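You operate a simulated robot arm through the tools that you are given. There is no shell and no other tool. Be economical: measure what you need, move in short steps, check, and stop when the job is done.

You run a simulated two-armed robot. Do the job below in one go: nothing can be reset, and whatever is moved stays where it is left.

JOB
Take the teal bar and leave it on the shelf under the cores bench. Turn the speed dial to 50 m/min. Fetch the double roller and set it on the shelf under the bagging bench. Take the grey weight from the top of the packing bench and leave it on the yellow block there. Any order will do. Set down upright: double roller.

It is judged by the outcome, as a careful person would: the job done as asked, and still so three seconds after it is handed in. It fails if anything else is knocked over, pushed out of place, dropped, spilled or broken.

ROBOT AND FRAMES
Two 7-joint arms with two-finger parallel grippers on one trunk, on a base that drives. Base frame: it is fixed to the floor where the robot stands at the start and does not move with it; the origin is under the middle of the robot, x ahead of it, y to its left, z up. Lengths are in mm, angles in rad, forces in N, time in s.
The left shoulder is at the start at [63, 182, 1139], the right one opposite. With the tool pointing down near the work surface each hand reaches from about 240 to 740 mm from the robot's upright axis, wherever it stands, measured 20 degrees to its own side. Places, roughly: double roller (6x6x10 cm) [-5200, 0, 800]; grey weight [-5500, 250, 750]; shelf under the bagging bench [-5400, 3600, 300]; shelf under the cores bench [1100, -3500, 300]; speed dial [500, -900, 1100]; teal bar (24x6x6 cm) [500, -100, 900]; yellow block (10x5x1 cm) [-5500, 0, 800]. Payload 3.91 kg a hand.
The TCP of each hand is the grasp point between the finger pads, 30 mm short of the fingertips. In the tool frame z runs along the fingers and y along their closing line. Largest opening 110 mm; finger width 20, thickness 10; the body of the gripper, 48 by 112 mm, starts 55 mm behind the TCP.
Orientation is that of the tool frame in the base frame, as a unit quaternion [x, y, z, w]. With the fingers straight down and closing along the base's y, the tool's x points along the base's -x, its y along +y and its z along -z.

CONTROLS
- The arms move only by the tool send_rows. It takes "left_rows", "right_rows" or both (then of equal length, played together; a hand with none holds still); each is one flat list of numbers, 7 for each row, row after row: the shift along the tool's x, y, z in m, then the turn, a rotation vector about the tool's x, y, z in rad, then the gripper command, from -1 (shut) to 1 (fully open), values between in proportion. In form: [dx, dy, dz, rx, ry, rz, grip, dx, dy, dz, rx, ry, rz, grip, ...]. A call has 1 to 8 rows; each row is the pose to reach, as a shift and turn from the pose commanded when the call began, along the tool's axes at that moment. A row lasts 0.2 s, in which the tool goes at most 50 mm and 0.15 rad; a call with a longer step from one row to the next is refused whole, and so is a gripper value outside its range. A pose out of reach is approached as far as the arm can. The call stops where the force on the tool passes 40 N (or 10 N more than at its start, if that is more) or the arm is blocked; 0.2 s more then pass. The fingers move at their own pace (about 72 mm/s each) and stop on an object; they squeeze with about 30 N. The grip force told is the motor's: it shows also when the fingers shut on nothing. Time passes only in rows, and 0.2 s behind the last, so rows that repeat a pose let the fingers close. The reply holds the time, the measured pose of the TCP, the force on the tool along the base axes, the opening and the grip force, in the units named above and with some noise, with the torque about the TCP (base axes, N m) and any sound that the robot's microphone picked up.
- Cameras (640 x 400 px; columns grow to the right, rows downward): "scene" is now at [190.8, -49, 1373.2]; the picture's right is [-0.53, -0.85, -0.00], its down [-0.13, 0.08, -0.99] and it looks along [0.84, -0.52, -0.16] (base axes); focal length 214 px, centre (320, 200). "left" rides on the left gripper at [72, -17, -103] in its tool frame; the picture's right is [0.23, 0.97, 0.00], its down [-0.76, 0.18, -0.62] and it looks along [-0.61, 0.14, 0.78] (tool axes); focal length 222 px, centre (320, 200). "right" rides on the right gripper at [73, 17, -103] in its tool frame; the picture's right is [-0.23, 0.97, 0.00], its down [-0.76, -0.18, -0.62] and it looks along [-0.61, -0.14, 0.78] (tool axes); focal length 222 px, centre (320, 200). There is no depth. A picture from a camera that has moved, and an enlarged one, comes with that camera's place and axes in the base frame and with its lens.
- get_image(camera): a new picture of that camera. The clock stands still meanwhile.
- slide_trunk(by): slides the trunk up (or, below 0, down) by that many mm; the arms and the scene camera ride with it, the base frame stays. It gives what a move gives, with no picture.
- base_move(legs): drives the robot by 1 to 6 legs, each [ahead, left, turn to the left] in mm, mm and rad, along the robot's own axes; the way and the turn of a leg run together, so that a leg with both is an arc; at most 1500 mm and 3.142 rad a leg. The arms and the cameras ride along, it lands a little off, and it stops where it bumps. It gives what a move gives.
- pan_tilt(pan, tilt): turns the head with the scene camera to pan (to the left, within 1.396 rad either way) and tilt (down, from -0.506 to 1.204), counted from straight ahead of the robot. It gives what a move gives.
- close_up(camera, box): a new picture of the part [left, top, right, bottom] of that camera's present view, enlarged. The clock stands still meanwhile.
- hand_in(): hands the job in; it is judged then, once.

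Go step by step. Nothing tells you exact positions but the pictures and the camera data: compare them with the known pose of the tool, close in by small moves and look again before you grip or let go. The budget is 165 turns and 138 pictures, counting those below and the enlarged ones. Unless the task says otherwise, let go and move clear before handing in, and close with one line.

The tools are called as a command line: name --argument value ..., lists and objects as JSON in quotes. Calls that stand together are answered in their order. send_rows: Moves the arms, as the interface text tells. Its arguments: {"type":"object","properties":{"left_rows":{"type":"array","items":{"type":"number"}},"right_rows":{"type":"array","items":{"type":"number"}}},"required":[]} The other tools are called the same way: slide_trunk (by) slides the trunk up or down; base_move (legs) drives the base; pan_tilt (pan, tilt) turns the head that bears the scene camera; get_image (camera) takes a picture; close_up (camera, box) takes an enlarged picture of a part of a camera's view; hand_in () hands the job in.

At the start:

```text
t: 0.0
left_ee_pos: [367.3, -21.6, 1354.8]
left_ee_rot: [-0.001, 1.0, 0.0, -0.003]
left_ft_force: [0.3, 0.4, 0.4]
left_moment: [0.02, -0.02, -0.02]
left_gripper_width: 110.1
left_gripper_force: 0.0
right_ee_pos: [291.5, -318.6, 1360.0]
right_ee_rot: [0.001, 1.0, 0.0, 0.0]
right_ft_force: [0.0, 0.2, 0.6]
right_moment: [0.01, 0.0, 0.02]
right_gripper_width: 109.8
right_gripper_force: 0.0
trunk travel left (down, up): [-402.0, 112.0]
robot x, y, heading: [-0.9, 0.2, -0.001]
head pan, tilt: [-0.833, 0.412]
```

scene: 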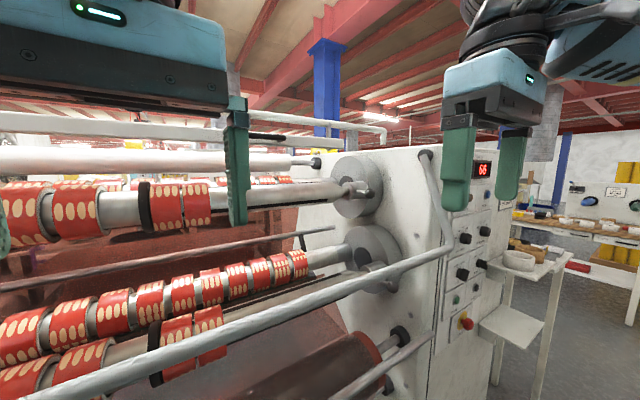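
right: 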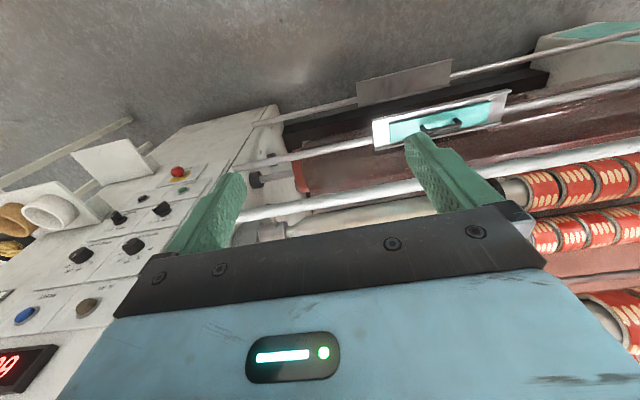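
left: 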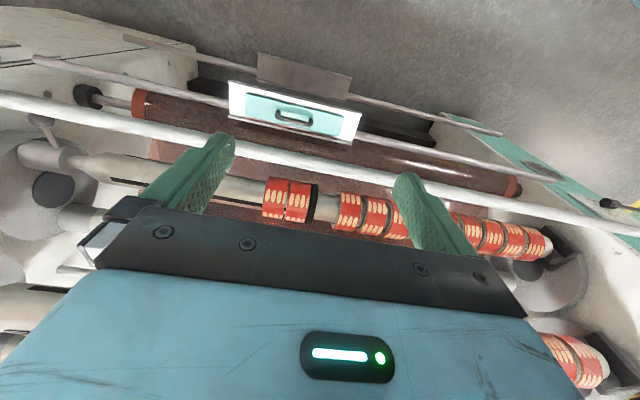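

I see a slitter machine ahead, with a control panel on its right, and a teal bar with a handle in a white tray. I'll look around closer at the panel and the bar first.

close_up --camera "scene" --box '[420, 140, 580, 340]'

close_up --camera "left" --box '[200, 40, 400, 165]'

close_up --camera "right" --box '[0, 140, 260, 400]'

```text
2.00 times, centred on (500, 240) of scene
camera zoom: at [190.8, -49.0, 1373.2], right [-0.53, -0.85, 0.0], down [-0.13, 0.08, -0.99], along [0.84, -0.52, -0.16], focal length 429 px, centre (-40, 120)
```

zoom: 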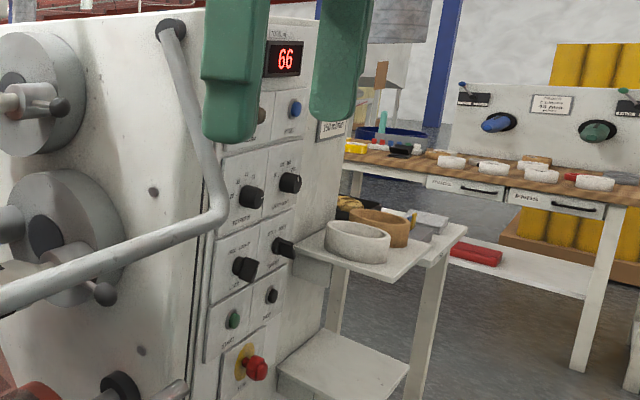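

```text
3.20 times, centred on (300, 102) of left
camera zoom: at [295.4, -38.3, 1458.2], right [-0.23, 0.97, 0.0], down [0.76, 0.18, 0.62], along [0.6, 0.14, -0.79], focal length 711 px, centre (384, 512)
```

zoom: 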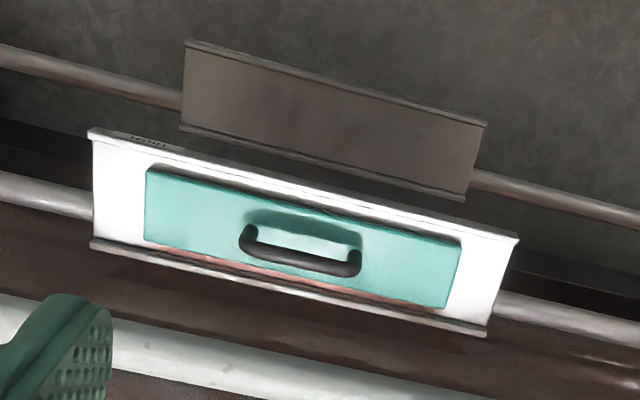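

```text
1.54 times, centred on (130, 270) of right
camera zoom: at [219.0, -302.0, 1463.2], right [0.23, 0.97, 0.0], down [0.76, -0.18, 0.62], along [0.61, -0.14, -0.78], focal length 342 px, centre (612, 92)
```

zoom: 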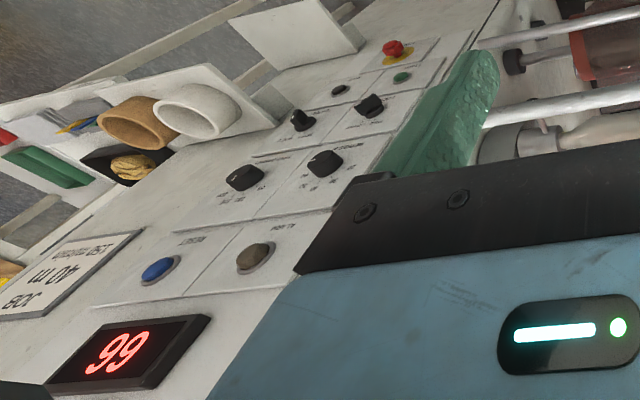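

The display reads 66 and the panel has several knobs. I'll zoom in to read the labels.

close_up --camera "scene" --box '[470, 155, 510, 180]'

close_up --camera "scene" --box '[446, 212, 504, 248]'

close_up --camera "scene" --box '[446, 252, 504, 288]'

```text
16.00 times, centred on (490, 168) of scene
camera zoom: at [190.8, -49.0, 1373.2], right [-0.53, -0.85, 0.0], down [-0.13, 0.08, -0.99], along [0.84, -0.52, -0.16], focal length 3432 px, centre (-2400, 720)
```

zoom: 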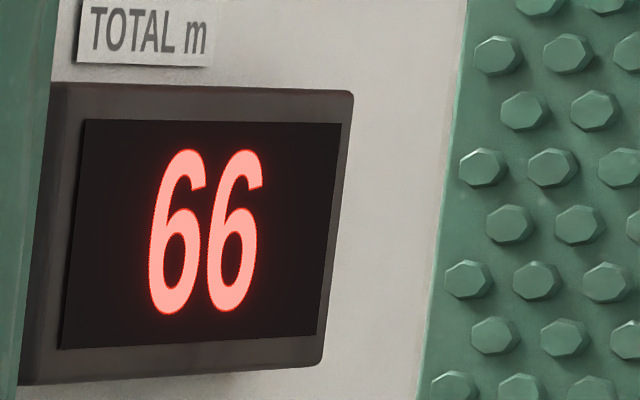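

```text
11.03 times, centred on (475, 230) of scene
camera zoom: at [190.8, -49.0, 1373.2], right [-0.53, -0.85, 0.0], down [-0.13, 0.08, -0.99], along [0.84, -0.52, -0.16], focal length 2367 px, centre (-1390, -131)
```

zoom: 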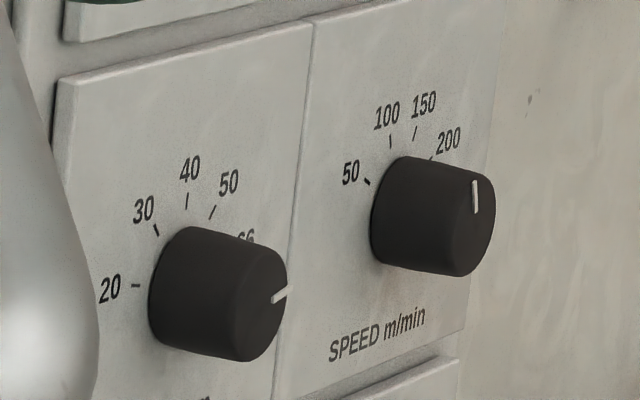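

```text
11.03 times, centred on (475, 270) of scene
camera zoom: at [190.8, -49.0, 1373.2], right [-0.53, -0.85, 0.0], down [-0.13, 0.08, -0.99], along [0.84, -0.52, -0.16], focal length 2367 px, centre (-1390, -572)
```

zoom: 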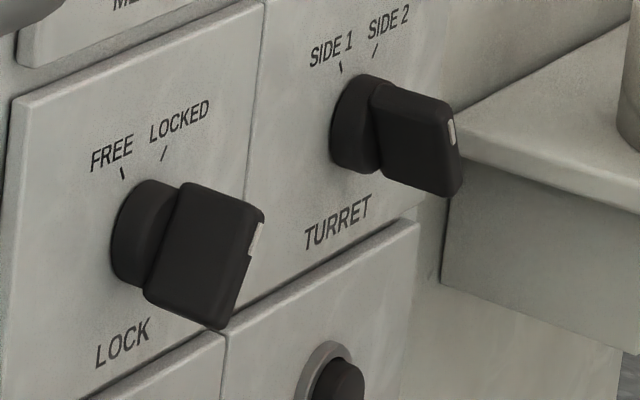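

The knob marked SPEED m/min is the upper right one. Now I look at the bar with the head and see the surroundings.

pan_tilt --pan -0.1 --tilt 0.9

get_image --camera "scene"

pan_tilt --pan -1.3 --tilt 0.35

get_image --camera "scene"

```text
t: 1.1
left_ee_pos: [374.0, -15.7, 1353.6]
left_ee_rot: [-0.009, 1.0, -0.007, -0.009]
left_ft_force: [-3.9, -2.9, 0.5]
left_moment: [0.39, -0.39, 0.02]
left_gripper_width: 110.0
left_gripper_force: 0.0
right_ee_pos: [292.6, -318.8, 1359.9]
right_ee_rot: [0.001, 1.0, 0.0, 0.0]
right_ft_force: [0.6, 0.9, 0.4]
right_moment: [-0.06, 0.02, 0.01]
right_gripper_width: 110.3
right_gripper_force: 0.0
trunk travel left (down, up): [-402.0, 112.0]
robot x, y, heading: [-1.1, -1.0, -0.002]
head pan, tilt: [-0.099, 0.901]
```

```text
128 pictures are left
camera scene: at [196.8, -39.4, 1363.4], right [-0.43, -0.9, 0.0], down [-0.23, 0.11, -0.97], along [0.87, -0.41, -0.26], focal length 214 px, centre (320, 200)
```

scene: 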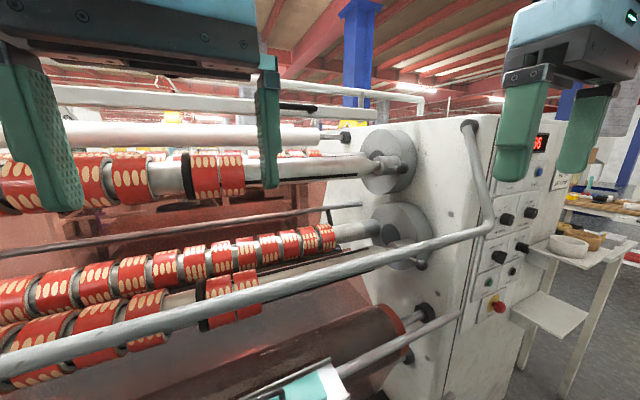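

```text
t: 2.5
left_ee_pos: [368.0, -21.3, 1354.3]
left_ee_rot: [-0.002, 1.0, 0.0, -0.003]
left_ft_force: [0.3, 0.8, 0.0]
left_moment: [-0.01, 0.0, -0.02]
left_gripper_width: 109.9
left_gripper_force: 0.0
right_ee_pos: [291.3, -319.0, 1359.0]
right_ee_rot: [0.001, 1.0, 0.0, 0.0]
right_ft_force: [0.1, -0.4, -0.2]
right_moment: [-0.01, 0.0, -0.01]
right_gripper_width: 109.9
right_gripper_force: 0.1
trunk travel left (down, up): [-402.0, 112.0]
robot x, y, heading: [-0.4, -1.4, 0.001]
head pan, tilt: [-1.3, 0.351]
```

```text
127 pictures are left
camera scene: at [199.8, -32.2, 1363.2], right [-0.35, -0.94, 0.0], down [-0.25, 0.09, -0.96], along [0.9, -0.34, -0.26], focal length 214 px, centre (320, 200)
```

scene: 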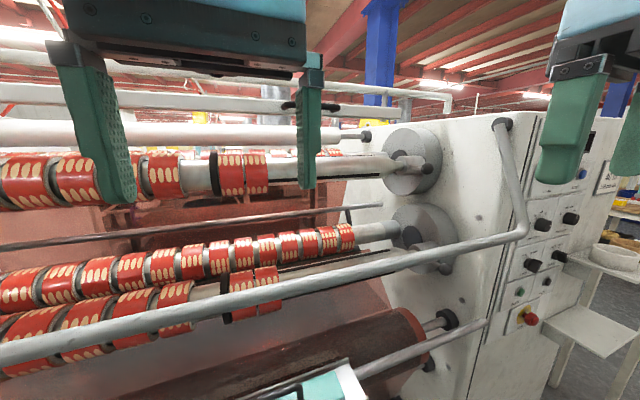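

The picture's axes don't match the head angles told; I'll look again to see whether the head settles.

get_image --camera "scene"

```text
126 pictures are left
camera scene: at [199.8, -32.2, 1363.2], right [-0.35, -0.94, 0.0], down [-0.25, 0.09, -0.96], along [0.9, -0.34, -0.26], focal length 214 px, centre (320, 200)
```

scene: 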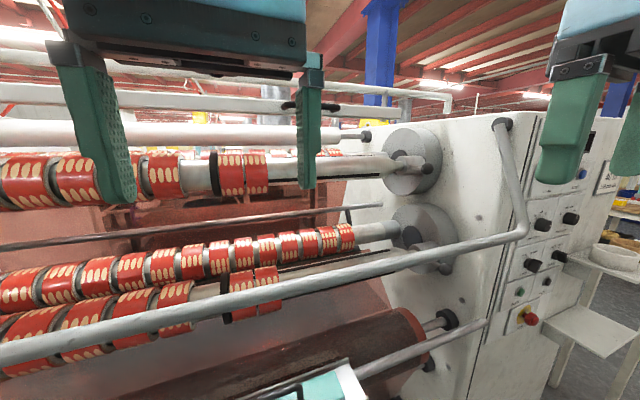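

pan_tilt --pan 0.0 --tilt 1.0

get_image --camera "scene"

```text
t: 4.0
left_ee_pos: [368.3, -19.5, 1353.7]
left_ee_rot: [-0.003, 1.0, -0.002, -0.005]
left_ft_force: [0.6, 0.0, 0.5]
left_moment: [0.04, 0.0, 0.02]
left_gripper_width: 109.9
left_gripper_force: 0.0
right_ee_pos: [291.5, -319.2, 1360.3]
right_ee_rot: [0.001, 1.0, 0.0, 0.0]
right_ft_force: [0.2, -0.6, -0.1]
right_moment: [0.04, 0.0, 0.02]
right_gripper_width: 109.7
right_gripper_force: 0.1
trunk travel left (down, up): [-402.0, 112.0]
robot x, y, heading: [0.8, -0.0, -0.004]
head pan, tilt: [0.0, 1.0]
```

```text
125 pictures are left
camera scene: at [203.3, -0.3, 1342.1], right [-0.01, -1.0, 0.0], down [-0.47, 0.0, -0.88], along [0.88, -0.01, -0.47], focal length 214 px, centre (320, 200)
```

scene: 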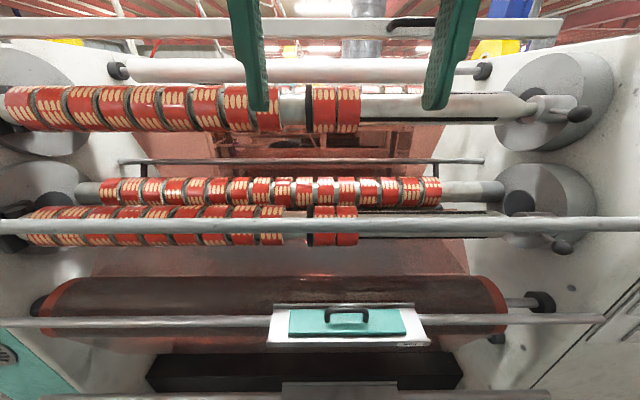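

The head lags but the axes come with the picture. The bar lies flat with a handle on top on a white tray, beneath a white rail. I'll zoom in on it.

close_up --camera "scene" --box '[260, 290, 440, 400]'

get_image --camera "left"

```text
3.56 times, centred on (350, 345) of scene
camera zoom: at [203.3, -0.3, 1342.1], right [-0.01, -1.0, 0.0], down [-0.47, 0.0, -0.88], along [0.88, -0.01, -0.47], focal length 763 px, centre (213, -316)
```

zoom: 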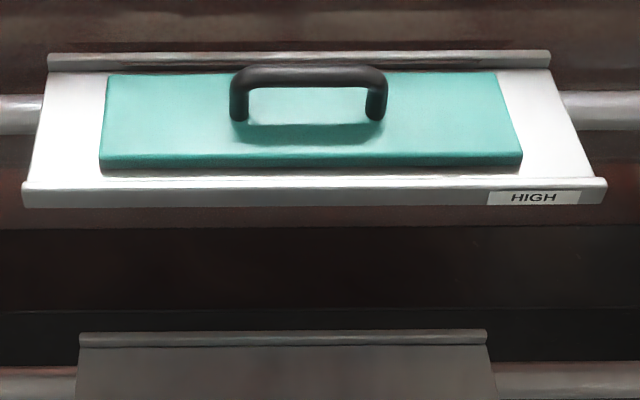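

```text
123 pictures are left
camera left: at [296.9, -37.3, 1458.3], right [-0.23, 0.97, 0.0], down [0.77, 0.18, 0.62], along [0.6, 0.14, -0.79], focal length 222 px, centre (320, 200)
```

left: 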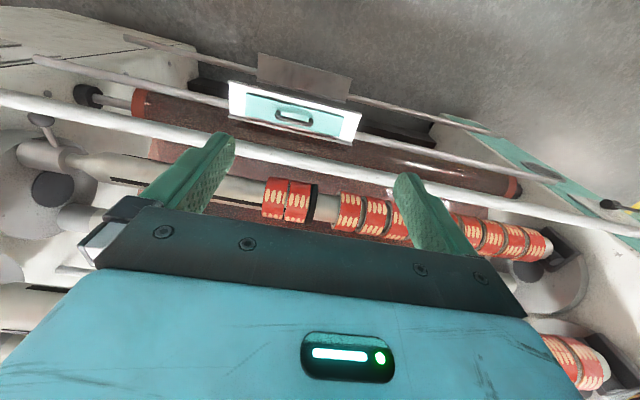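

The handle sits near [482, -58, 930] with the rail around x 450, z 1170 above it. I'll roll the left hand a quarter turn and later tilt it 45° forward, to reach under the rail.

send_rows --left_rows '[0.005, 0, 0, 0, 0, 0.147, -0.45, 0.01, 0, 0, 0, 0, 0.294, -0.45, 0.015, 0, 0, 0, 0, 0.441, -0.45, 0.02, 0, 0, 0, 0, 0.588, -0.45, 0.025, 0, 0, 0, 0, 0.735, -0.45, 0.03, 0, 0, 0, 0, 0.882, -0.45, 0.035, 0, 0, 0, 0, 1.029, -0.45, 0.04, 0, 0, 0, 0, 1.176, -0.45]'

```text
t: 4.4
left_ee_pos: [371.7, -20.8, 1349.8]
left_ee_rot: [0.041, 0.999, 0.001, -0.004]
left_ft_force: [11.4, 2.8, -12.0]
left_moment: [-0.21, 0.05, -0.18]
left_gripper_width: 54.3
left_gripper_force: 0.1
right_ee_pos: [291.6, -320.1, 1360.3]
right_ee_rot: [0.001, 1.0, 0.0, 0.0]
right_ft_force: [-0.3, 0.6, 1.0]
right_moment: [-0.01, -0.02, 0.0]
right_gripper_width: 109.8
right_gripper_force: 0.0
trunk travel left (down, up): [-402.0, 112.0]
robot x, y, heading: [0.4, -0.8, -0.001]
head pan, tilt: [0.0, 1.0]
stopped in row 1 (left hand): the force on the tool passed its limit at 66 N (the readings are from after the stop); the commanded pose is now the measured one
```

The left wrist is against the head. I'll move the hand away, forward and to the left, before turning.

send_rows --left_rows '[-0.02, 0.02, 0, 0, 0, 0, -0.45, -0.05, 0.05, 0, 0, 0, 0, -0.45, -0.05, 0.1, 0, 0, 0, 0, -0.45, -0.05, 0.15, 0, 0, 0, 0, -0.45]'

get_image --camera "scene"

```text
t: 4.8
left_ee_pos: [398.1, -2.4, 1346.2]
left_ee_rot: [0.038, 0.999, 0.003, -0.001]
left_ft_force: [12.2, -2.6, -17.4]
left_moment: [0.52, -0.4, 0.45]
left_gripper_width: 30.2
left_gripper_force: 0.0
right_ee_pos: [293.0, -317.5, 1359.4]
right_ee_rot: [0.0, 1.0, 0.0, 0.0]
right_ft_force: [0.0, 0.6, 1.2]
right_moment: [0.0, 0.04, 0.0]
right_gripper_width: 109.8
right_gripper_force: 0.0
trunk travel left (down, up): [-402.0, 112.0]
robot x, y, heading: [-2.1, 1.9, 0.001]
head pan, tilt: [0.0, 1.0]
stopped in row 2 (left hand): the force on the tool passed its limit at 44 N (the readings are from after the stop); the commanded pose is now the measured one
```

```text
122 pictures are left
camera scene: at [200.1, 3.0, 1328.1], right [0.02, -1.0, 0.0], down [-0.6, -0.02, -0.8], along [0.8, 0.02, -0.6], focal length 214 px, centre (320, 200)
```

scene: 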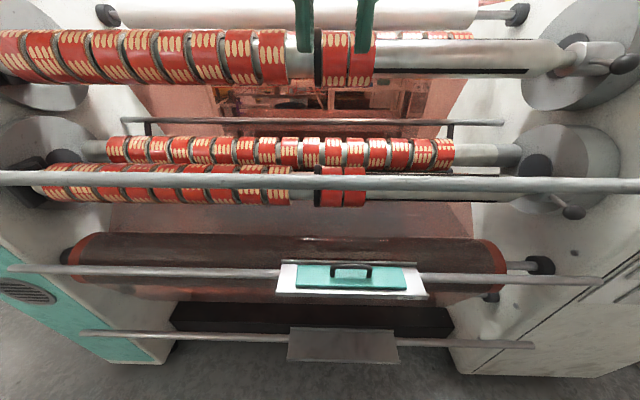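

The head is being pressed on the left arm. I'll tilt it back up to release it, then move the arm.

pan_tilt --pan 0.0 --tilt 0.5

send_rows --left_rows '[-0.02, 0.03, 0, 0, 0, 0, -0.45, -0.03, 0.07, 0, 0, 0, 0, -0.45, -0.03, 0.12, 0, 0, 0, 0, -0.45, -0.03, 0.16, 0, 0, 0, 0, -0.45]'

get_image --camera "scene"

```text
t: 5.8
left_ee_pos: [393.1, -3.8, 1349.7]
left_ee_rot: [0.041, 0.999, 0.003, 0.0]
left_ft_force: [0.3, 1.0, 0.9]
left_moment: [0.0, -0.04, 0.03]
left_gripper_width: 30.1
left_gripper_force: 0.1
right_ee_pos: [291.5, -318.3, 1360.2]
right_ee_rot: [0.001, 1.0, 0.0, 0.0]
right_ft_force: [0.7, -0.5, -0.5]
right_moment: [-0.03, 0.01, 0.0]
right_gripper_width: 109.7
right_gripper_force: 0.0
trunk travel left (down, up): [-402.0, 112.0]
robot x, y, heading: [0.3, 1.3, -0.002]
head pan, tilt: [0.0, 0.499]
```

```text
t: 6.8
left_ee_pos: [434.5, 157.0, 1347.1]
left_ee_rot: [0.042, 0.999, 0.001, 0.001]
left_ft_force: [0.3, 0.4, -0.8]
left_moment: [-0.02, -0.01, -0.05]
left_gripper_width: 30.2
left_gripper_force: 0.0
left hand out of reach, approached as far as the arm can: row 4
right_ee_pos: [291.9, -316.9, 1360.4]
right_ee_rot: [0.001, 1.0, -0.001, 0.0]
right_ft_force: [-0.6, 1.0, -0.5]
right_moment: [-0.01, -0.01, 0.01]
right_gripper_width: 110.0
right_gripper_force: 0.1
trunk travel left (down, up): [-402.0, 112.0]
robot x, y, heading: [-0.0, -2.5, 0.001]
head pan, tilt: [0.0, 0.499]
```

```text
121 pictures are left
camera scene: at [203.2, 1.6, 1341.5], right [0.0, -1.0, 0.0], down [-0.48, 0.0, -0.88], along [0.88, 0.0, -0.48], focal length 214 px, centre (320, 200)
```

scene: 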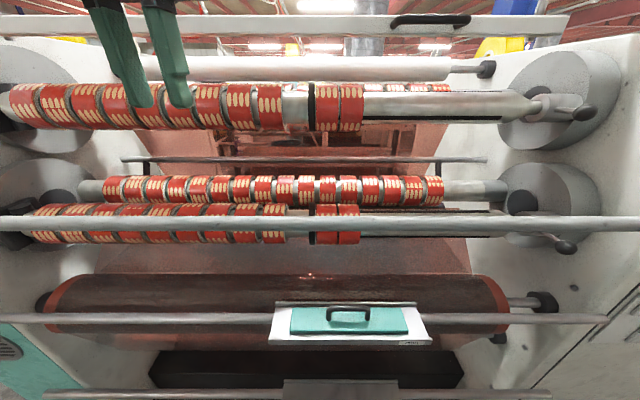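

The head and arm are free now. I turn the left hand while lowering and drawing back a little.

send_rows --left_rows '[0.01, 0, 0.01, 0, 0, 0.147, -0.45, 0.02, 0, 0.03, 0, 0, 0.294, -0.45, 0.03, 0, 0.05, 0, 0, 0.441, -0.45, 0.04, 0, 0.07, 0, 0, 0.588, -0.45, 0.05, 0, 0.09, 0, 0, 0.735, -0.45, 0.06, 0, 0.1, 0, 0, 0.882, -0.45, 0.07, 0, 0.11, 0, 0, 1.029, -0.45, 0.08, 0, 0.12, 0, 0, 1.176, -0.45]'

```text
t: 8.6
left_ee_pos: [357.9, 157.8, 1227.4]
left_ee_rot: [0.589, 0.808, 0.002, -0.002]
left_ft_force: [-0.3, -0.8, -0.4]
left_moment: [0.03, 0.02, 0.0]
left_gripper_width: 30.5
left_gripper_force: 0.1
right_ee_pos: [291.0, -319.4, 1359.7]
right_ee_rot: [0.001, 1.0, -0.001, 0.0]
right_ft_force: [0.5, 0.1, 0.7]
right_moment: [0.01, 0.03, 0.02]
right_gripper_width: 110.1
right_gripper_force: 0.1
trunk travel left (down, up): [-402.0, 112.0]
robot x, y, heading: [2.6, 1.1, 0.001]
head pan, tilt: [0.0, 0.499]
```

Finish the quarter turn and lower, then back the base by 120 mm for elbow room.

send_rows --left_rows '[0, 0, 0.04, 0, 0, 0.104, -0.45, 0, 0, 0.08, 0, 0, 0.208, -0.45, 0, 0, 0.12, 0, 0, 0.311, -0.45]'

base_move --legs '[[-120, 0, 0]]'

```text
t: 9.3
left_ee_pos: [342.0, 149.8, 1103.3]
left_ee_rot: [0.706, 0.709, 0.002, -0.002]
left_ft_force: [0.0, 0.6, 0.0]
left_moment: [0.03, 0.01, -0.02]
left_gripper_width: 30.3
left_gripper_force: 0.1
left hand out of reach, approached as far as the arm can: row 3
right_ee_pos: [293.4, -320.0, 1359.7]
right_ee_rot: [0.001, 1.0, -0.001, 0.0]
right_ft_force: [0.3, -0.4, 1.0]
right_moment: [-0.03, -0.03, 0.0]
right_gripper_width: 110.0
right_gripper_force: 0.0
trunk travel left (down, up): [-402.0, 112.0]
robot x, y, heading: [1.0, -5.0, -0.0]
head pan, tilt: [0.0, 0.499]
```

```text
t: 10.6
left_ee_pos: [226.3, 151.8, 1104.7]
left_ee_rot: [0.704, 0.71, 0.003, -0.002]
left_ft_force: [0.0, 0.3, 0.2]
left_moment: [0.01, -0.06, -0.04]
left_gripper_width: 30.3
left_gripper_force: 0.0
right_ee_pos: [177.2, -318.2, 1358.5]
right_ee_rot: [0.0, 1.0, 0.0, 0.0]
right_ft_force: [0.4, 0.3, 0.4]
right_moment: [0.01, 0.01, 0.0]
right_gripper_width: 110.3
right_gripper_force: 0.1
trunk travel left (down, up): [-402.0, 112.0]
robot x, y, heading: [-117.6, -0.6, 0.003]
head pan, tilt: [0.0, 0.499]
```

Now tilt the hand 45° forward and bring it to a pre-grasp pose in front of the handle.

send_rows --left_rows '[-0.035, 0.025, 0.012, -0.131, 0, 0, -0.45, -0.07, 0.05, 0.024, -0.262, 0, 0, -0.45, -0.105, 0.075, 0.035, -0.393, 0, 0, -0.45, -0.14, 0.1, 0.047, -0.524, 0, 0, -0.45, -0.175, 0.125, 0.058, -0.655, 0, 0, -0.45, -0.21, 0.15, 0.07, -0.785, 0, 0, -0.45]'

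get_image --camera "scene"

get_image --camera "left"

```text
t: 12.0
left_ee_pos: [379.0, -61.5, 1030.7]
left_ee_rot: [0.652, 0.654, 0.275, 0.269]
left_ft_force: [0.3, -0.4, -1.1]
left_moment: [0.01, -0.03, 0.03]
left_gripper_width: 30.1
left_gripper_force: 0.1
left hand out of reach, approached as far as the arm can: row 2
right_ee_pos: [177.5, -319.9, 1358.6]
right_ee_rot: [-0.001, 1.0, 0.001, 0.0]
right_ft_force: [0.2, 0.3, -0.1]
right_moment: [0.06, 0.03, 0.01]
right_gripper_width: 110.1
right_gripper_force: 0.0
trunk travel left (down, up): [-402.0, 112.0]
robot x, y, heading: [-112.5, -2.4, -0.0]
head pan, tilt: [0.0, 0.499]
```

```text
120 pictures are left
camera scene: at [88.3, -1.0, 1341.4], right [0.0, -1.0, 0.0], down [-0.48, 0.0, -0.88], along [0.88, 0.0, -0.48], focal length 214 px, centre (320, 200)
```

scene: 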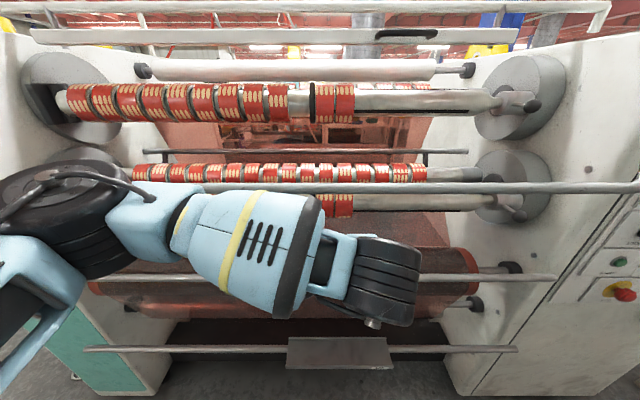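

```text
119 pictures are left
camera left: at [292.6, 10.2, 1093.0], right [0.69, 0.23, 0.69], down [-0.31, -0.77, 0.56], along [0.66, -0.6, -0.45], focal length 222 px, centre (320, 200)
```

left: 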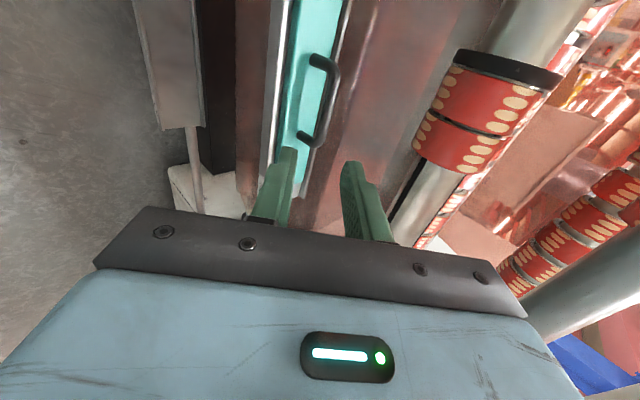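

close_up --camera "left" --box '[250, 0, 410, 100]'

close_up --camera "left" --box '[230, 100, 390, 200]'

```text
4.00 times, centred on (330, 50) of left
camera zoom: at [292.6, 10.2, 1093.0], right [0.69, 0.23, 0.69], down [-0.31, -0.77, 0.56], along [0.66, -0.6, -0.45], focal length 888 px, centre (280, 800)
```

zoom: 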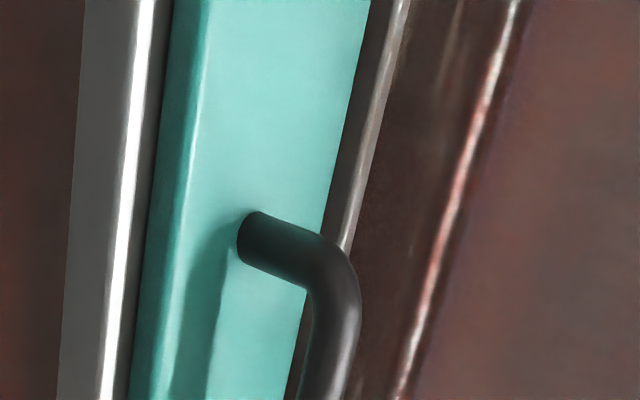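

```text
4.00 times, centred on (310, 150) of left
camera zoom: at [292.6, 10.2, 1093.0], right [0.69, 0.23, 0.69], down [-0.31, -0.77, 0.56], along [0.66, -0.6, -0.45], focal length 888 px, centre (360, 400)
```

zoom: 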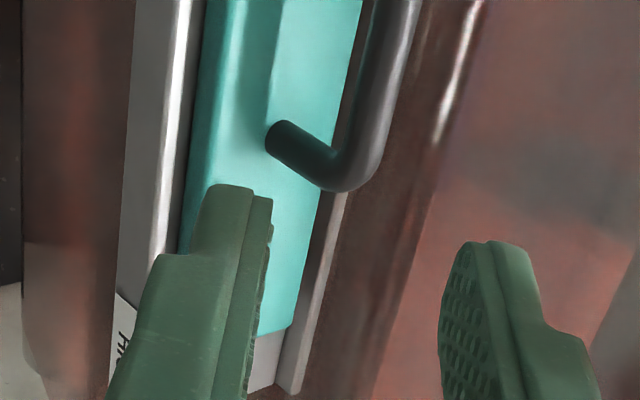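

The handle's rod is about 130 mm ahead along the fingers and well aligned. I advance 80 mm and look again.

send_rows --left_rows '[0.003, 0.002, 0.04, 0, 0, 0, -0.4, 0.006, 0.004, 0.08, 0, 0, 0, -0.4]'

get_image --camera "left"

close_up --camera "left" --box '[230, 90, 390, 190]'

```text
t: 12.6
left_ee_pos: [438.9, -49.7, 977.5]
left_ee_rot: [0.652, 0.654, 0.274, 0.268]
left_ft_force: [-0.6, -0.6, 0.6]
left_moment: [0.0, 0.01, -0.01]
left_gripper_width: 33.0
left_gripper_force: 0.1
right_ee_pos: [177.3, -319.8, 1360.0]
right_ee_rot: [0.0, 1.0, -0.001, 0.0]
right_ft_force: [-0.9, -0.5, -0.8]
right_moment: [-0.03, 0.02, -0.02]
right_gripper_width: 109.9
right_gripper_force: 0.0
trunk travel left (down, up): [-402.0, 112.0]
robot x, y, heading: [-112.3, -1.3, -0.005]
head pan, tilt: [0.0, 0.499]
```

```text
116 pictures are left
camera left: at [353.0, 21.3, 1039.2], right [0.69, 0.23, 0.69], down [-0.31, -0.77, 0.56], along [0.66, -0.6, -0.46], focal length 222 px, centre (320, 200)
```

left: 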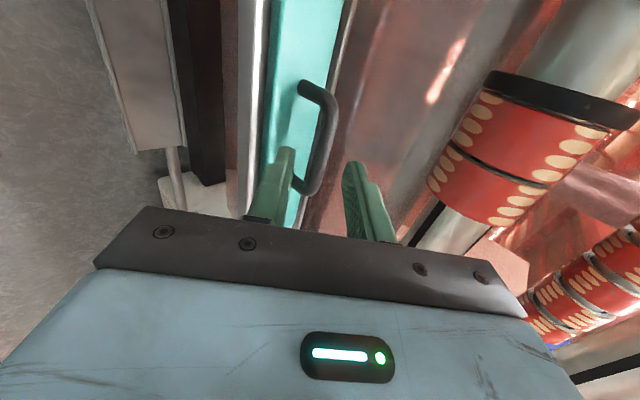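

```text
4.00 times, centred on (310, 140) of left
camera zoom: at [353.0, 21.3, 1039.2], right [0.69, 0.23, 0.69], down [-0.31, -0.77, 0.56], along [0.66, -0.6, -0.46], focal length 888 px, centre (360, 440)
```

zoom: 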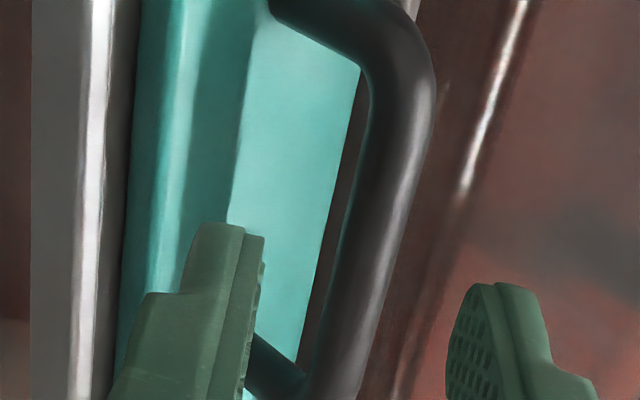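

Well aligned; the rod is about 60–65 mm ahead. Advance 40 mm with a small sideways correction.

send_rows --left_rows '[-0.007, 0.001, 0.02, 0, 0, 0, -0.38, -0.007, 0.001, 0.04, 0, 0, 0, -0.38]'

close_up --camera "left" --box '[220, 80, 420, 240]'

```text
t: 13.2
left_ee_pos: [466.6, -57.3, 949.0]
left_ee_rot: [0.652, 0.654, 0.274, 0.268]
left_ft_force: [0.3, 0.0, -0.1]
left_moment: [0.03, -0.01, -0.03]
left_gripper_width: 33.9
left_gripper_force: 0.0
right_ee_pos: [177.1, -318.6, 1359.0]
right_ee_rot: [0.001, 1.0, 0.001, 0.0]
right_ft_force: [-0.2, -0.3, 0.0]
right_moment: [-0.02, 0.04, -0.03]
right_gripper_width: 109.8
right_gripper_force: 0.1
trunk travel left (down, up): [-402.0, 112.0]
robot x, y, heading: [-118.4, -1.5, 0.002]
head pan, tilt: [0.0, 0.499]
```

```text
2.50 times, centred on (320, 160) of left
camera zoom: at [382.1, 15.5, 1010.6], right [0.69, 0.23, 0.69], down [-0.31, -0.77, 0.56], along [0.66, -0.6, -0.46], focal length 555 px, centre (320, 300)
```

zoom: 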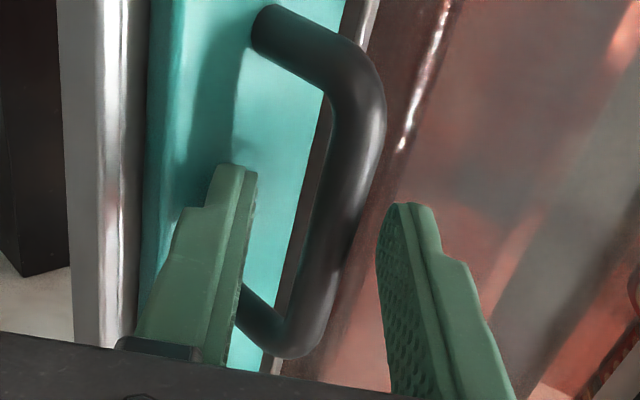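

The rod is between the fingers, slightly toward the upper one. Shift 6 mm toward it, advance 15 mm and close.

send_rows --left_rows '[0, 0.006, 0.008, 0, 0, 0, -0.38, 0, 0.006, 0.016, 0, 0, 0, -0.38]'

close_up --camera "left" --box '[220, 80, 420, 240]'

```text
t: 13.8
left_ee_pos: [481.9, -57.1, 947.0]
left_ee_rot: [0.652, 0.653, 0.275, 0.27]
left_ft_force: [-1.4, 0.0, 9.0]
left_moment: [0.03, 0.08, 0.02]
left_gripper_width: 31.8
left_gripper_force: 0.0
right_ee_pos: [175.0, -317.4, 1360.1]
right_ee_rot: [-0.001, 1.0, 0.0, 0.0]
right_ft_force: [0.2, -0.1, -0.5]
right_moment: [0.01, -0.03, 0.02]
right_gripper_width: 109.9
right_gripper_force: 0.0
trunk travel left (down, up): [-402.0, 112.0]
robot x, y, heading: [-114.4, 0.3, 0.002]
head pan, tilt: [0.0, 0.499]
```

```text
2.50 times, centred on (320, 160) of left
camera zoom: at [396.1, 14.1, 1007.8], right [0.68, 0.23, 0.69], down [-0.31, -0.77, 0.56], along [0.66, -0.6, -0.45], focal length 555 px, centre (320, 300)
```

zoom: 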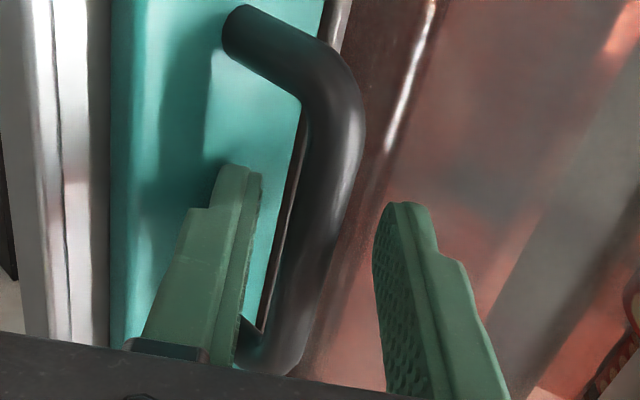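

The lower fingertip just touches the bar's top; the rod is between the fingers. I close now.

send_rows --left_rows '[0, -0.002, -0.003, 0, 0, 0, -1, 0, -0.002, -0.003, 0, 0, 0, -1, 0, -0.002, -0.003, 0, 0, 0, -1]'

close_up --camera "left" --box '[220, 80, 420, 240]'

```text
t: 14.6
left_ee_pos: [478.7, -58.0, 946.2]
left_ee_rot: [0.652, 0.654, 0.273, 0.268]
left_ft_force: [0.9, -0.3, -0.3]
left_moment: [-0.01, 0.01, 0.03]
left_gripper_width: 10.8
left_gripper_force: 30.3
right_ee_pos: [176.6, -318.9, 1359.1]
right_ee_rot: [0.0, 1.0, 0.0, -0.001]
right_ft_force: [-0.4, -0.1, 0.0]
right_moment: [0.01, 0.01, 0.01]
right_gripper_width: 109.8
right_gripper_force: 0.1
trunk travel left (down, up): [-402.0, 112.0]
robot x, y, heading: [-113.8, -0.6, -0.002]
head pan, tilt: [0.0, 0.499]
```

```text
2.50 times, centred on (320, 160) of left
camera zoom: at [393.5, 13.7, 1007.1], right [0.69, 0.23, 0.69], down [-0.31, -0.77, 0.56], along [0.66, -0.6, -0.46], focal length 555 px, centre (320, 300)
```

zoom: 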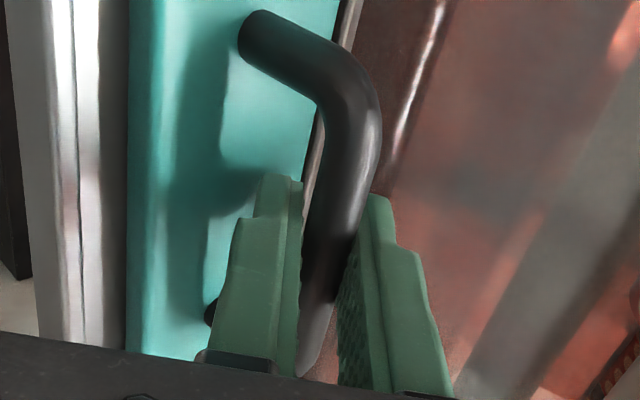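

Gripped. Lift 35 mm and draw straight back from the tray.

send_rows --left_rows '[0, 0.012, -0.012, 0, 0, 0, -1, 0, 0.0247, -0.0247, 0, 0, 0, -1, 0, 0.0247, -0.0247, 0, 0, 0, -1, 0, -0.0053, -0.0547, 0, 0, 0, -1, 0, -0.0353, -0.0847, 0, 0, 0, -1, 0, -0.0653, -0.1147, 0, 0, 0, -1]'

get_image --camera "left"

get_image --camera "scene"

```text
t: 16.0
left_ee_pos: [349.2, -58.8, 981.6]
left_ee_rot: [0.652, 0.654, 0.274, 0.269]
left_ft_force: [-0.2, 0.8, -1.5]
left_moment: [0.0, -0.04, 0.0]
left_gripper_width: 11.3
left_gripper_force: 29.8
right_ee_pos: [176.3, -318.7, 1360.0]
right_ee_rot: [0.0, 1.0, 0.0, 0.001]
right_ft_force: [0.5, 0.2, -0.6]
right_moment: [0.06, 0.01, 0.03]
right_gripper_width: 110.0
right_gripper_force: 0.3
trunk travel left (down, up): [-402.0, 112.0]
robot x, y, heading: [-117.6, 1.3, -0.001]
head pan, tilt: [0.0, 0.499]
```

```text
111 pictures are left
camera left: at [263.5, 13.3, 1042.7], right [0.69, 0.23, 0.69], down [-0.31, -0.77, 0.56], along [0.66, -0.6, -0.46], focal length 222 px, centre (320, 200)
```

left: 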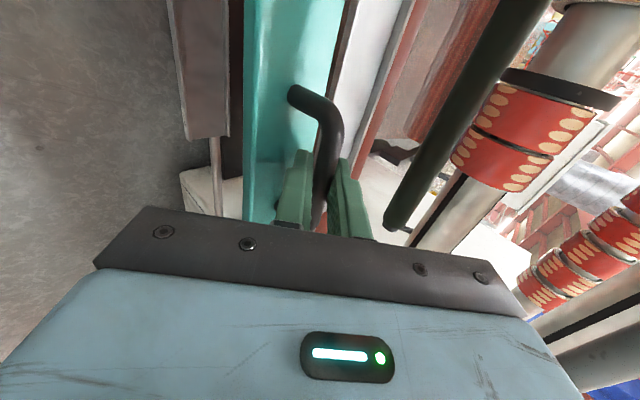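

```text
110 pictures are left
camera scene: at [87.0, 0.1, 1341.7], right [0.0, -1.0, 0.0], down [-0.48, 0.0, -0.88], along [0.88, 0.0, -0.48], focal length 214 px, centre (320, 200)
```

scene: 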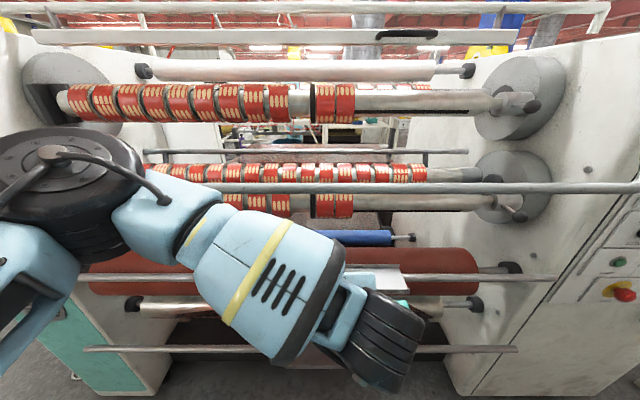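

The bar is held. I back off 100 mm, then turn the right hand to point forward for the dial.

base_move --legs '[[-100, 0, 0]]'

send_rows --right_rows '[-0.02, 0, 0.02, 0, -0.14, 0, -0.2, -0.04, 0, 0.04, 0, -0.28, 0, -0.2, -0.06, 0, 0.06, 0, -0.42, 0, -0.2, -0.08, 0, 0.08, 0, -0.56, 0, -0.2, -0.1, 0, 0.1, 0, -0.7, 0, -0.2, -0.12, 0, 0.12, 0, -0.84, 0, -0.2, -0.14, 0, 0.14, 0, -0.98, 0, -0.2, -0.15, 0, 0.16, 0, -1.12, 0, -0.2]'

pan_tilt --pan -0.8 --tilt 0.35

get_image --camera "scene"

```text
t: 17.1
left_ee_pos: [251.4, -59.3, 980.9]
left_ee_rot: [0.653, 0.654, 0.273, 0.267]
left_ft_force: [0.0, -0.9, -1.4]
left_moment: [-0.03, 0.0, 0.0]
left_gripper_width: 11.3
left_gripper_force: 29.9
right_ee_pos: [77.8, -318.7, 1359.3]
right_ee_rot: [0.0, 1.0, 0.0, 0.0]
right_ft_force: [-0.7, -0.3, 0.9]
right_moment: [-0.02, -0.04, -0.04]
right_gripper_width: 110.1
right_gripper_force: 0.0
trunk travel left (down, up): [-402.0, 112.0]
robot x, y, heading: [-216.9, -1.4, -0.004]
head pan, tilt: [0.0, 0.499]
```

```text
t: 18.9
left_ee_pos: [250.6, -60.3, 980.9]
left_ee_rot: [0.653, 0.654, 0.274, 0.268]
left_ft_force: [0.0, 0.2, -1.1]
left_moment: [0.02, -0.04, -0.01]
left_gripper_width: 11.0
left_gripper_force: 30.0
right_ee_pos: [225.6, -321.4, 1196.9]
right_ee_rot: [0.001, 0.847, 0.001, 0.531]
right_ft_force: [0.2, 0.6, -0.3]
right_moment: [0.02, 0.01, 0.01]
right_gripper_width: 44.0
right_gripper_force: 0.1
trunk travel left (down, up): [-402.0, 112.0]
robot x, y, heading: [-214.5, -1.3, 0.003]
head pan, tilt: [0.0, 0.499]
```

```text
t: 20.1
left_ee_pos: [251.9, -58.2, 981.4]
left_ee_rot: [0.652, 0.654, 0.273, 0.268]
left_ft_force: [-0.5, 1.1, -2.1]
left_moment: [0.01, 0.01, -0.03]
left_gripper_width: 11.2
left_gripper_force: 30.7
right_ee_pos: [226.0, -320.4, 1198.7]
right_ee_rot: [0.0, 0.848, 0.0, 0.531]
right_ft_force: [-0.1, 0.2, -0.2]
right_moment: [0.01, 0.02, 0.02]
right_gripper_width: 43.8
right_gripper_force: 0.1
trunk travel left (down, up): [-402.0, 112.0]
robot x, y, heading: [-215.2, 1.7, 0.0]
head pan, tilt: [-0.799, 0.351]
```

```text
109 pictures are left
camera scene: at [-37.0, -66.5, 1355.2], right [-0.72, -0.7, 0.0], down [-0.24, 0.25, -0.94], along [0.66, -0.67, -0.34], focal length 214 px, centre (320, 200)
```

scene: 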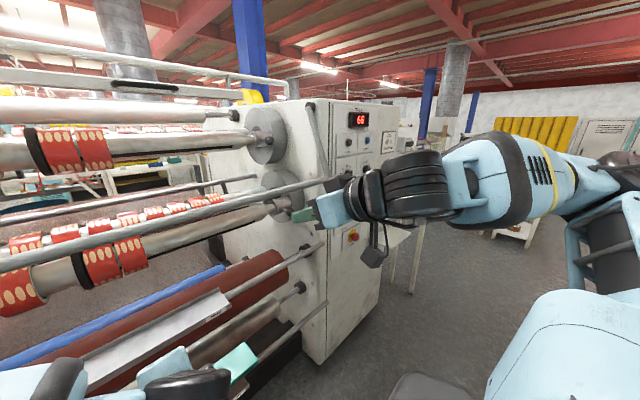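

Now strafe right by 640 mm in front of the panel, staying back.

base_move --legs '[[0, -640, 0]]'

send_rows --right_rows '[0, 0, 0, 0, -0.15, 0, -0.1, 0, 0, 0, 0, -0.3, 0, -0.1, 0, 0, 0, 0, -0.448, 0, -0.1]'

pan_tilt --pan -0.3 --tilt 0.3

get_image --camera "scene"

get_image --camera "right"

```text
t: 23.1
left_ee_pos: [258.6, -275.1, 981.1]
left_ee_rot: [0.653, 0.654, 0.274, 0.268]
left_ft_force: [1.0, 0.0, -1.0]
left_moment: [0.06, 0.0, 0.0]
left_gripper_width: 11.4
left_gripper_force: 29.9
right_ee_pos: [231.9, -537.2, 1197.5]
right_ee_rot: [0.002, 0.848, -0.001, 0.53]
right_ft_force: [-0.2, 0.1, -0.2]
right_moment: [0.02, 0.03, -0.01]
right_gripper_width: 43.8
right_gripper_force: 0.0
trunk travel left (down, up): [-402.0, 112.0]
robot x, y, heading: [-207.4, -215.8, -0.003]
head pan, tilt: [-0.799, 0.351]
stopped in leg 1: the robot was blocked; the commanded pose is now the measured one
```

```text
t: 23.9
left_ee_pos: [257.4, -275.0, 981.0]
left_ee_rot: [0.652, 0.654, 0.273, 0.268]
left_ft_force: [-0.6, 0.2, -2.1]
left_moment: [-0.01, 0.01, 0.0]
left_gripper_width: 11.3
left_gripper_force: 29.9
right_ee_pos: [276.5, -556.2, 1213.4]
right_ee_rot: [0.003, 0.708, -0.001, 0.706]
right_ft_force: [0.5, -0.7, -0.1]
right_moment: [0.01, 0.0, 0.0]
right_gripper_width: 49.3
right_gripper_force: 0.0
right hand out of reach, approached as far as the arm can: row 1, 2, 3
trunk travel left (down, up): [-402.0, 112.0]
robot x, y, heading: [-208.4, -212.4, -0.002]
head pan, tilt: [-0.799, 0.351]
```

```text
t: 24.8
left_ee_pos: [258.5, -275.1, 980.4]
left_ee_rot: [0.653, 0.654, 0.273, 0.268]
left_ft_force: [0.3, 1.0, -1.9]
left_moment: [-0.02, 0.0, -0.01]
left_gripper_width: 11.3
left_gripper_force: 29.7
right_ee_pos: [275.7, -554.8, 1212.4]
right_ee_rot: [0.002, 0.709, -0.002, 0.705]
right_ft_force: [-0.2, 0.1, 0.1]
right_moment: [-0.06, -0.01, 0.0]
right_gripper_width: 49.5
right_gripper_force: 0.1
trunk travel left (down, up): [-402.0, 112.0]
robot x, y, heading: [-205.2, -217.1, 0.003]
head pan, tilt: [-0.3, 0.3]
```

```text
108 pictures are left
camera scene: at [-5.6, -243.3, 1359.9], right [-0.3, -0.95, 0.0], down [-0.28, 0.09, -0.96], along [0.91, -0.28, -0.3], focal length 214 px, centre (320, 200)
```

scene: 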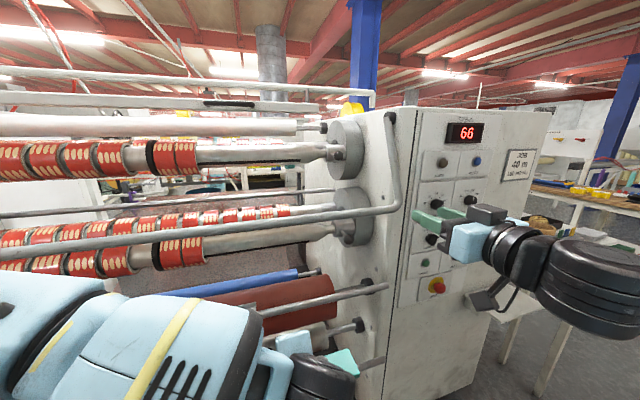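

```text
107 pictures are left
camera right: at [171.5, -538.4, 1142.1], right [0.0, 0.97, 0.23], down [-0.62, -0.18, 0.76], along [0.78, -0.14, 0.6], focal length 222 px, centre (320, 200)
```

right: 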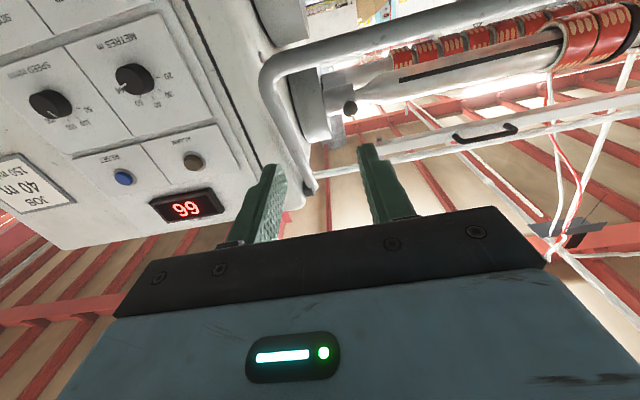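

The base bumped something at its right. I look down to that side.

pan_tilt --pan -1.25 --tilt 0.95

get_image --camera "scene"

```text
t: 26.0
left_ee_pos: [257.8, -274.6, 981.5]
left_ee_rot: [0.652, 0.655, 0.272, 0.269]
left_ft_force: [-1.1, 0.2, -1.5]
left_moment: [0.02, 0.0, 0.0]
left_gripper_width: 11.4
left_gripper_force: 30.2
right_ee_pos: [275.2, -555.5, 1214.1]
right_ee_rot: [0.001, 0.709, -0.001, 0.705]
right_ft_force: [0.4, -0.3, 0.1]
right_moment: [0.01, -0.01, 0.03]
right_gripper_width: 49.5
right_gripper_force: 0.0
trunk travel left (down, up): [-402.0, 112.0]
robot x, y, heading: [-206.2, -218.3, -0.003]
head pan, tilt: [-1.25, 0.949]
```

```text
106 pictures are left
camera scene: at [-71.8, -284.4, 1304.1], right [-0.95, -0.31, 0.0], down [-0.26, 0.77, -0.58], along [0.18, -0.55, -0.81], focal length 214 px, centre (320, 200)
```

scene: 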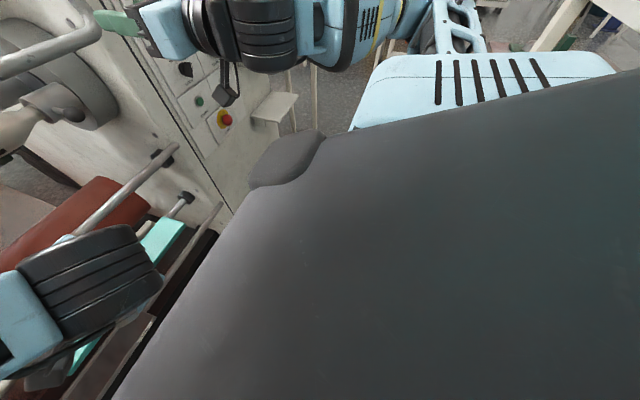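

pan_tilt --pan -1.39 --tilt 0.5

get_image --camera "scene"

```text
t: 26.9
left_ee_pos: [258.2, -276.1, 981.1]
left_ee_rot: [0.652, 0.655, 0.273, 0.267]
left_ft_force: [0.4, 0.1, -1.5]
left_moment: [-0.01, 0.03, 0.03]
left_gripper_width: 11.3
left_gripper_force: 29.7
right_ee_pos: [275.7, -555.4, 1214.4]
right_ee_rot: [0.001, 0.709, -0.001, 0.705]
right_ft_force: [-0.8, -0.5, -0.5]
right_moment: [0.01, -0.01, 0.0]
right_gripper_width: 49.3
right_gripper_force: 0.0
trunk travel left (down, up): [-402.0, 112.0]
robot x, y, heading: [-209.8, -214.7, -0.006]
head pan, tilt: [-1.389, 0.499]
```

```text
105 pictures are left
camera scene: at [-78.5, -304.9, 1341.5], right [-0.98, -0.18, 0.0], down [-0.09, 0.47, -0.88], along [0.16, -0.86, -0.48], focal length 214 px, centre (320, 200)
```

scene: 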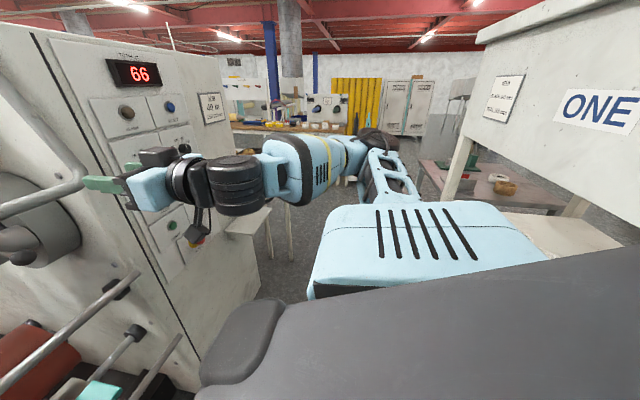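

close_up --camera "scene" --box '[400, 20, 640, 260]'

```text
1.67 times, centred on (520, 140) of scene
camera zoom: at [-78.5, -304.9, 1341.5], right [-0.98, -0.18, 0.0], down [-0.09, 0.47, -0.88], along [0.16, -0.86, -0.48], focal length 358 px, centre (-13, 300)
```

zoom: 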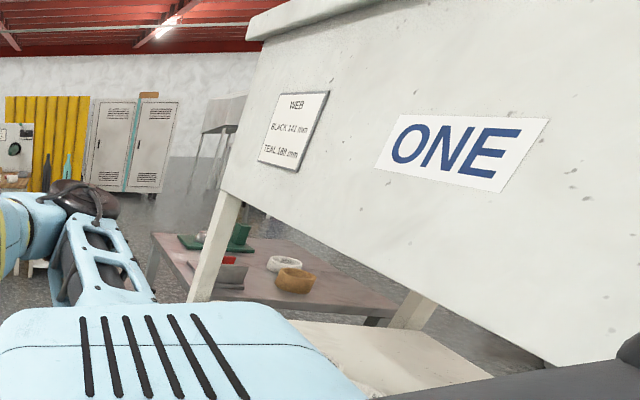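

A stand with a "ONE" board stands behind on the right; the base's rear likely touched it. I go forward 80 mm, then strafe further.

base_move --legs '[[85, 0, 0], [0, -400, 0]]'

```text
t: 31.6
left_ee_pos: [347.6, -662.6, 980.7]
left_ee_rot: [0.649, 0.658, 0.275, 0.266]
left_ft_force: [-0.3, 0.1, -2.1]
left_moment: [-0.01, 0.02, 0.0]
left_gripper_width: 11.2
left_gripper_force: 30.0
right_ee_pos: [366.7, -942.9, 1214.4]
right_ee_rot: [-0.002, 0.708, 0.003, 0.706]
right_ft_force: [0.7, -0.2, 0.7]
right_moment: [-0.03, 0.0, -0.05]
right_gripper_width: 49.6
right_gripper_force: 0.3
trunk travel left (down, up): [-402.0, 112.0]
robot x, y, heading: [-119.3, -612.2, 0.011]
head pan, tilt: [-1.389, 0.499]
```

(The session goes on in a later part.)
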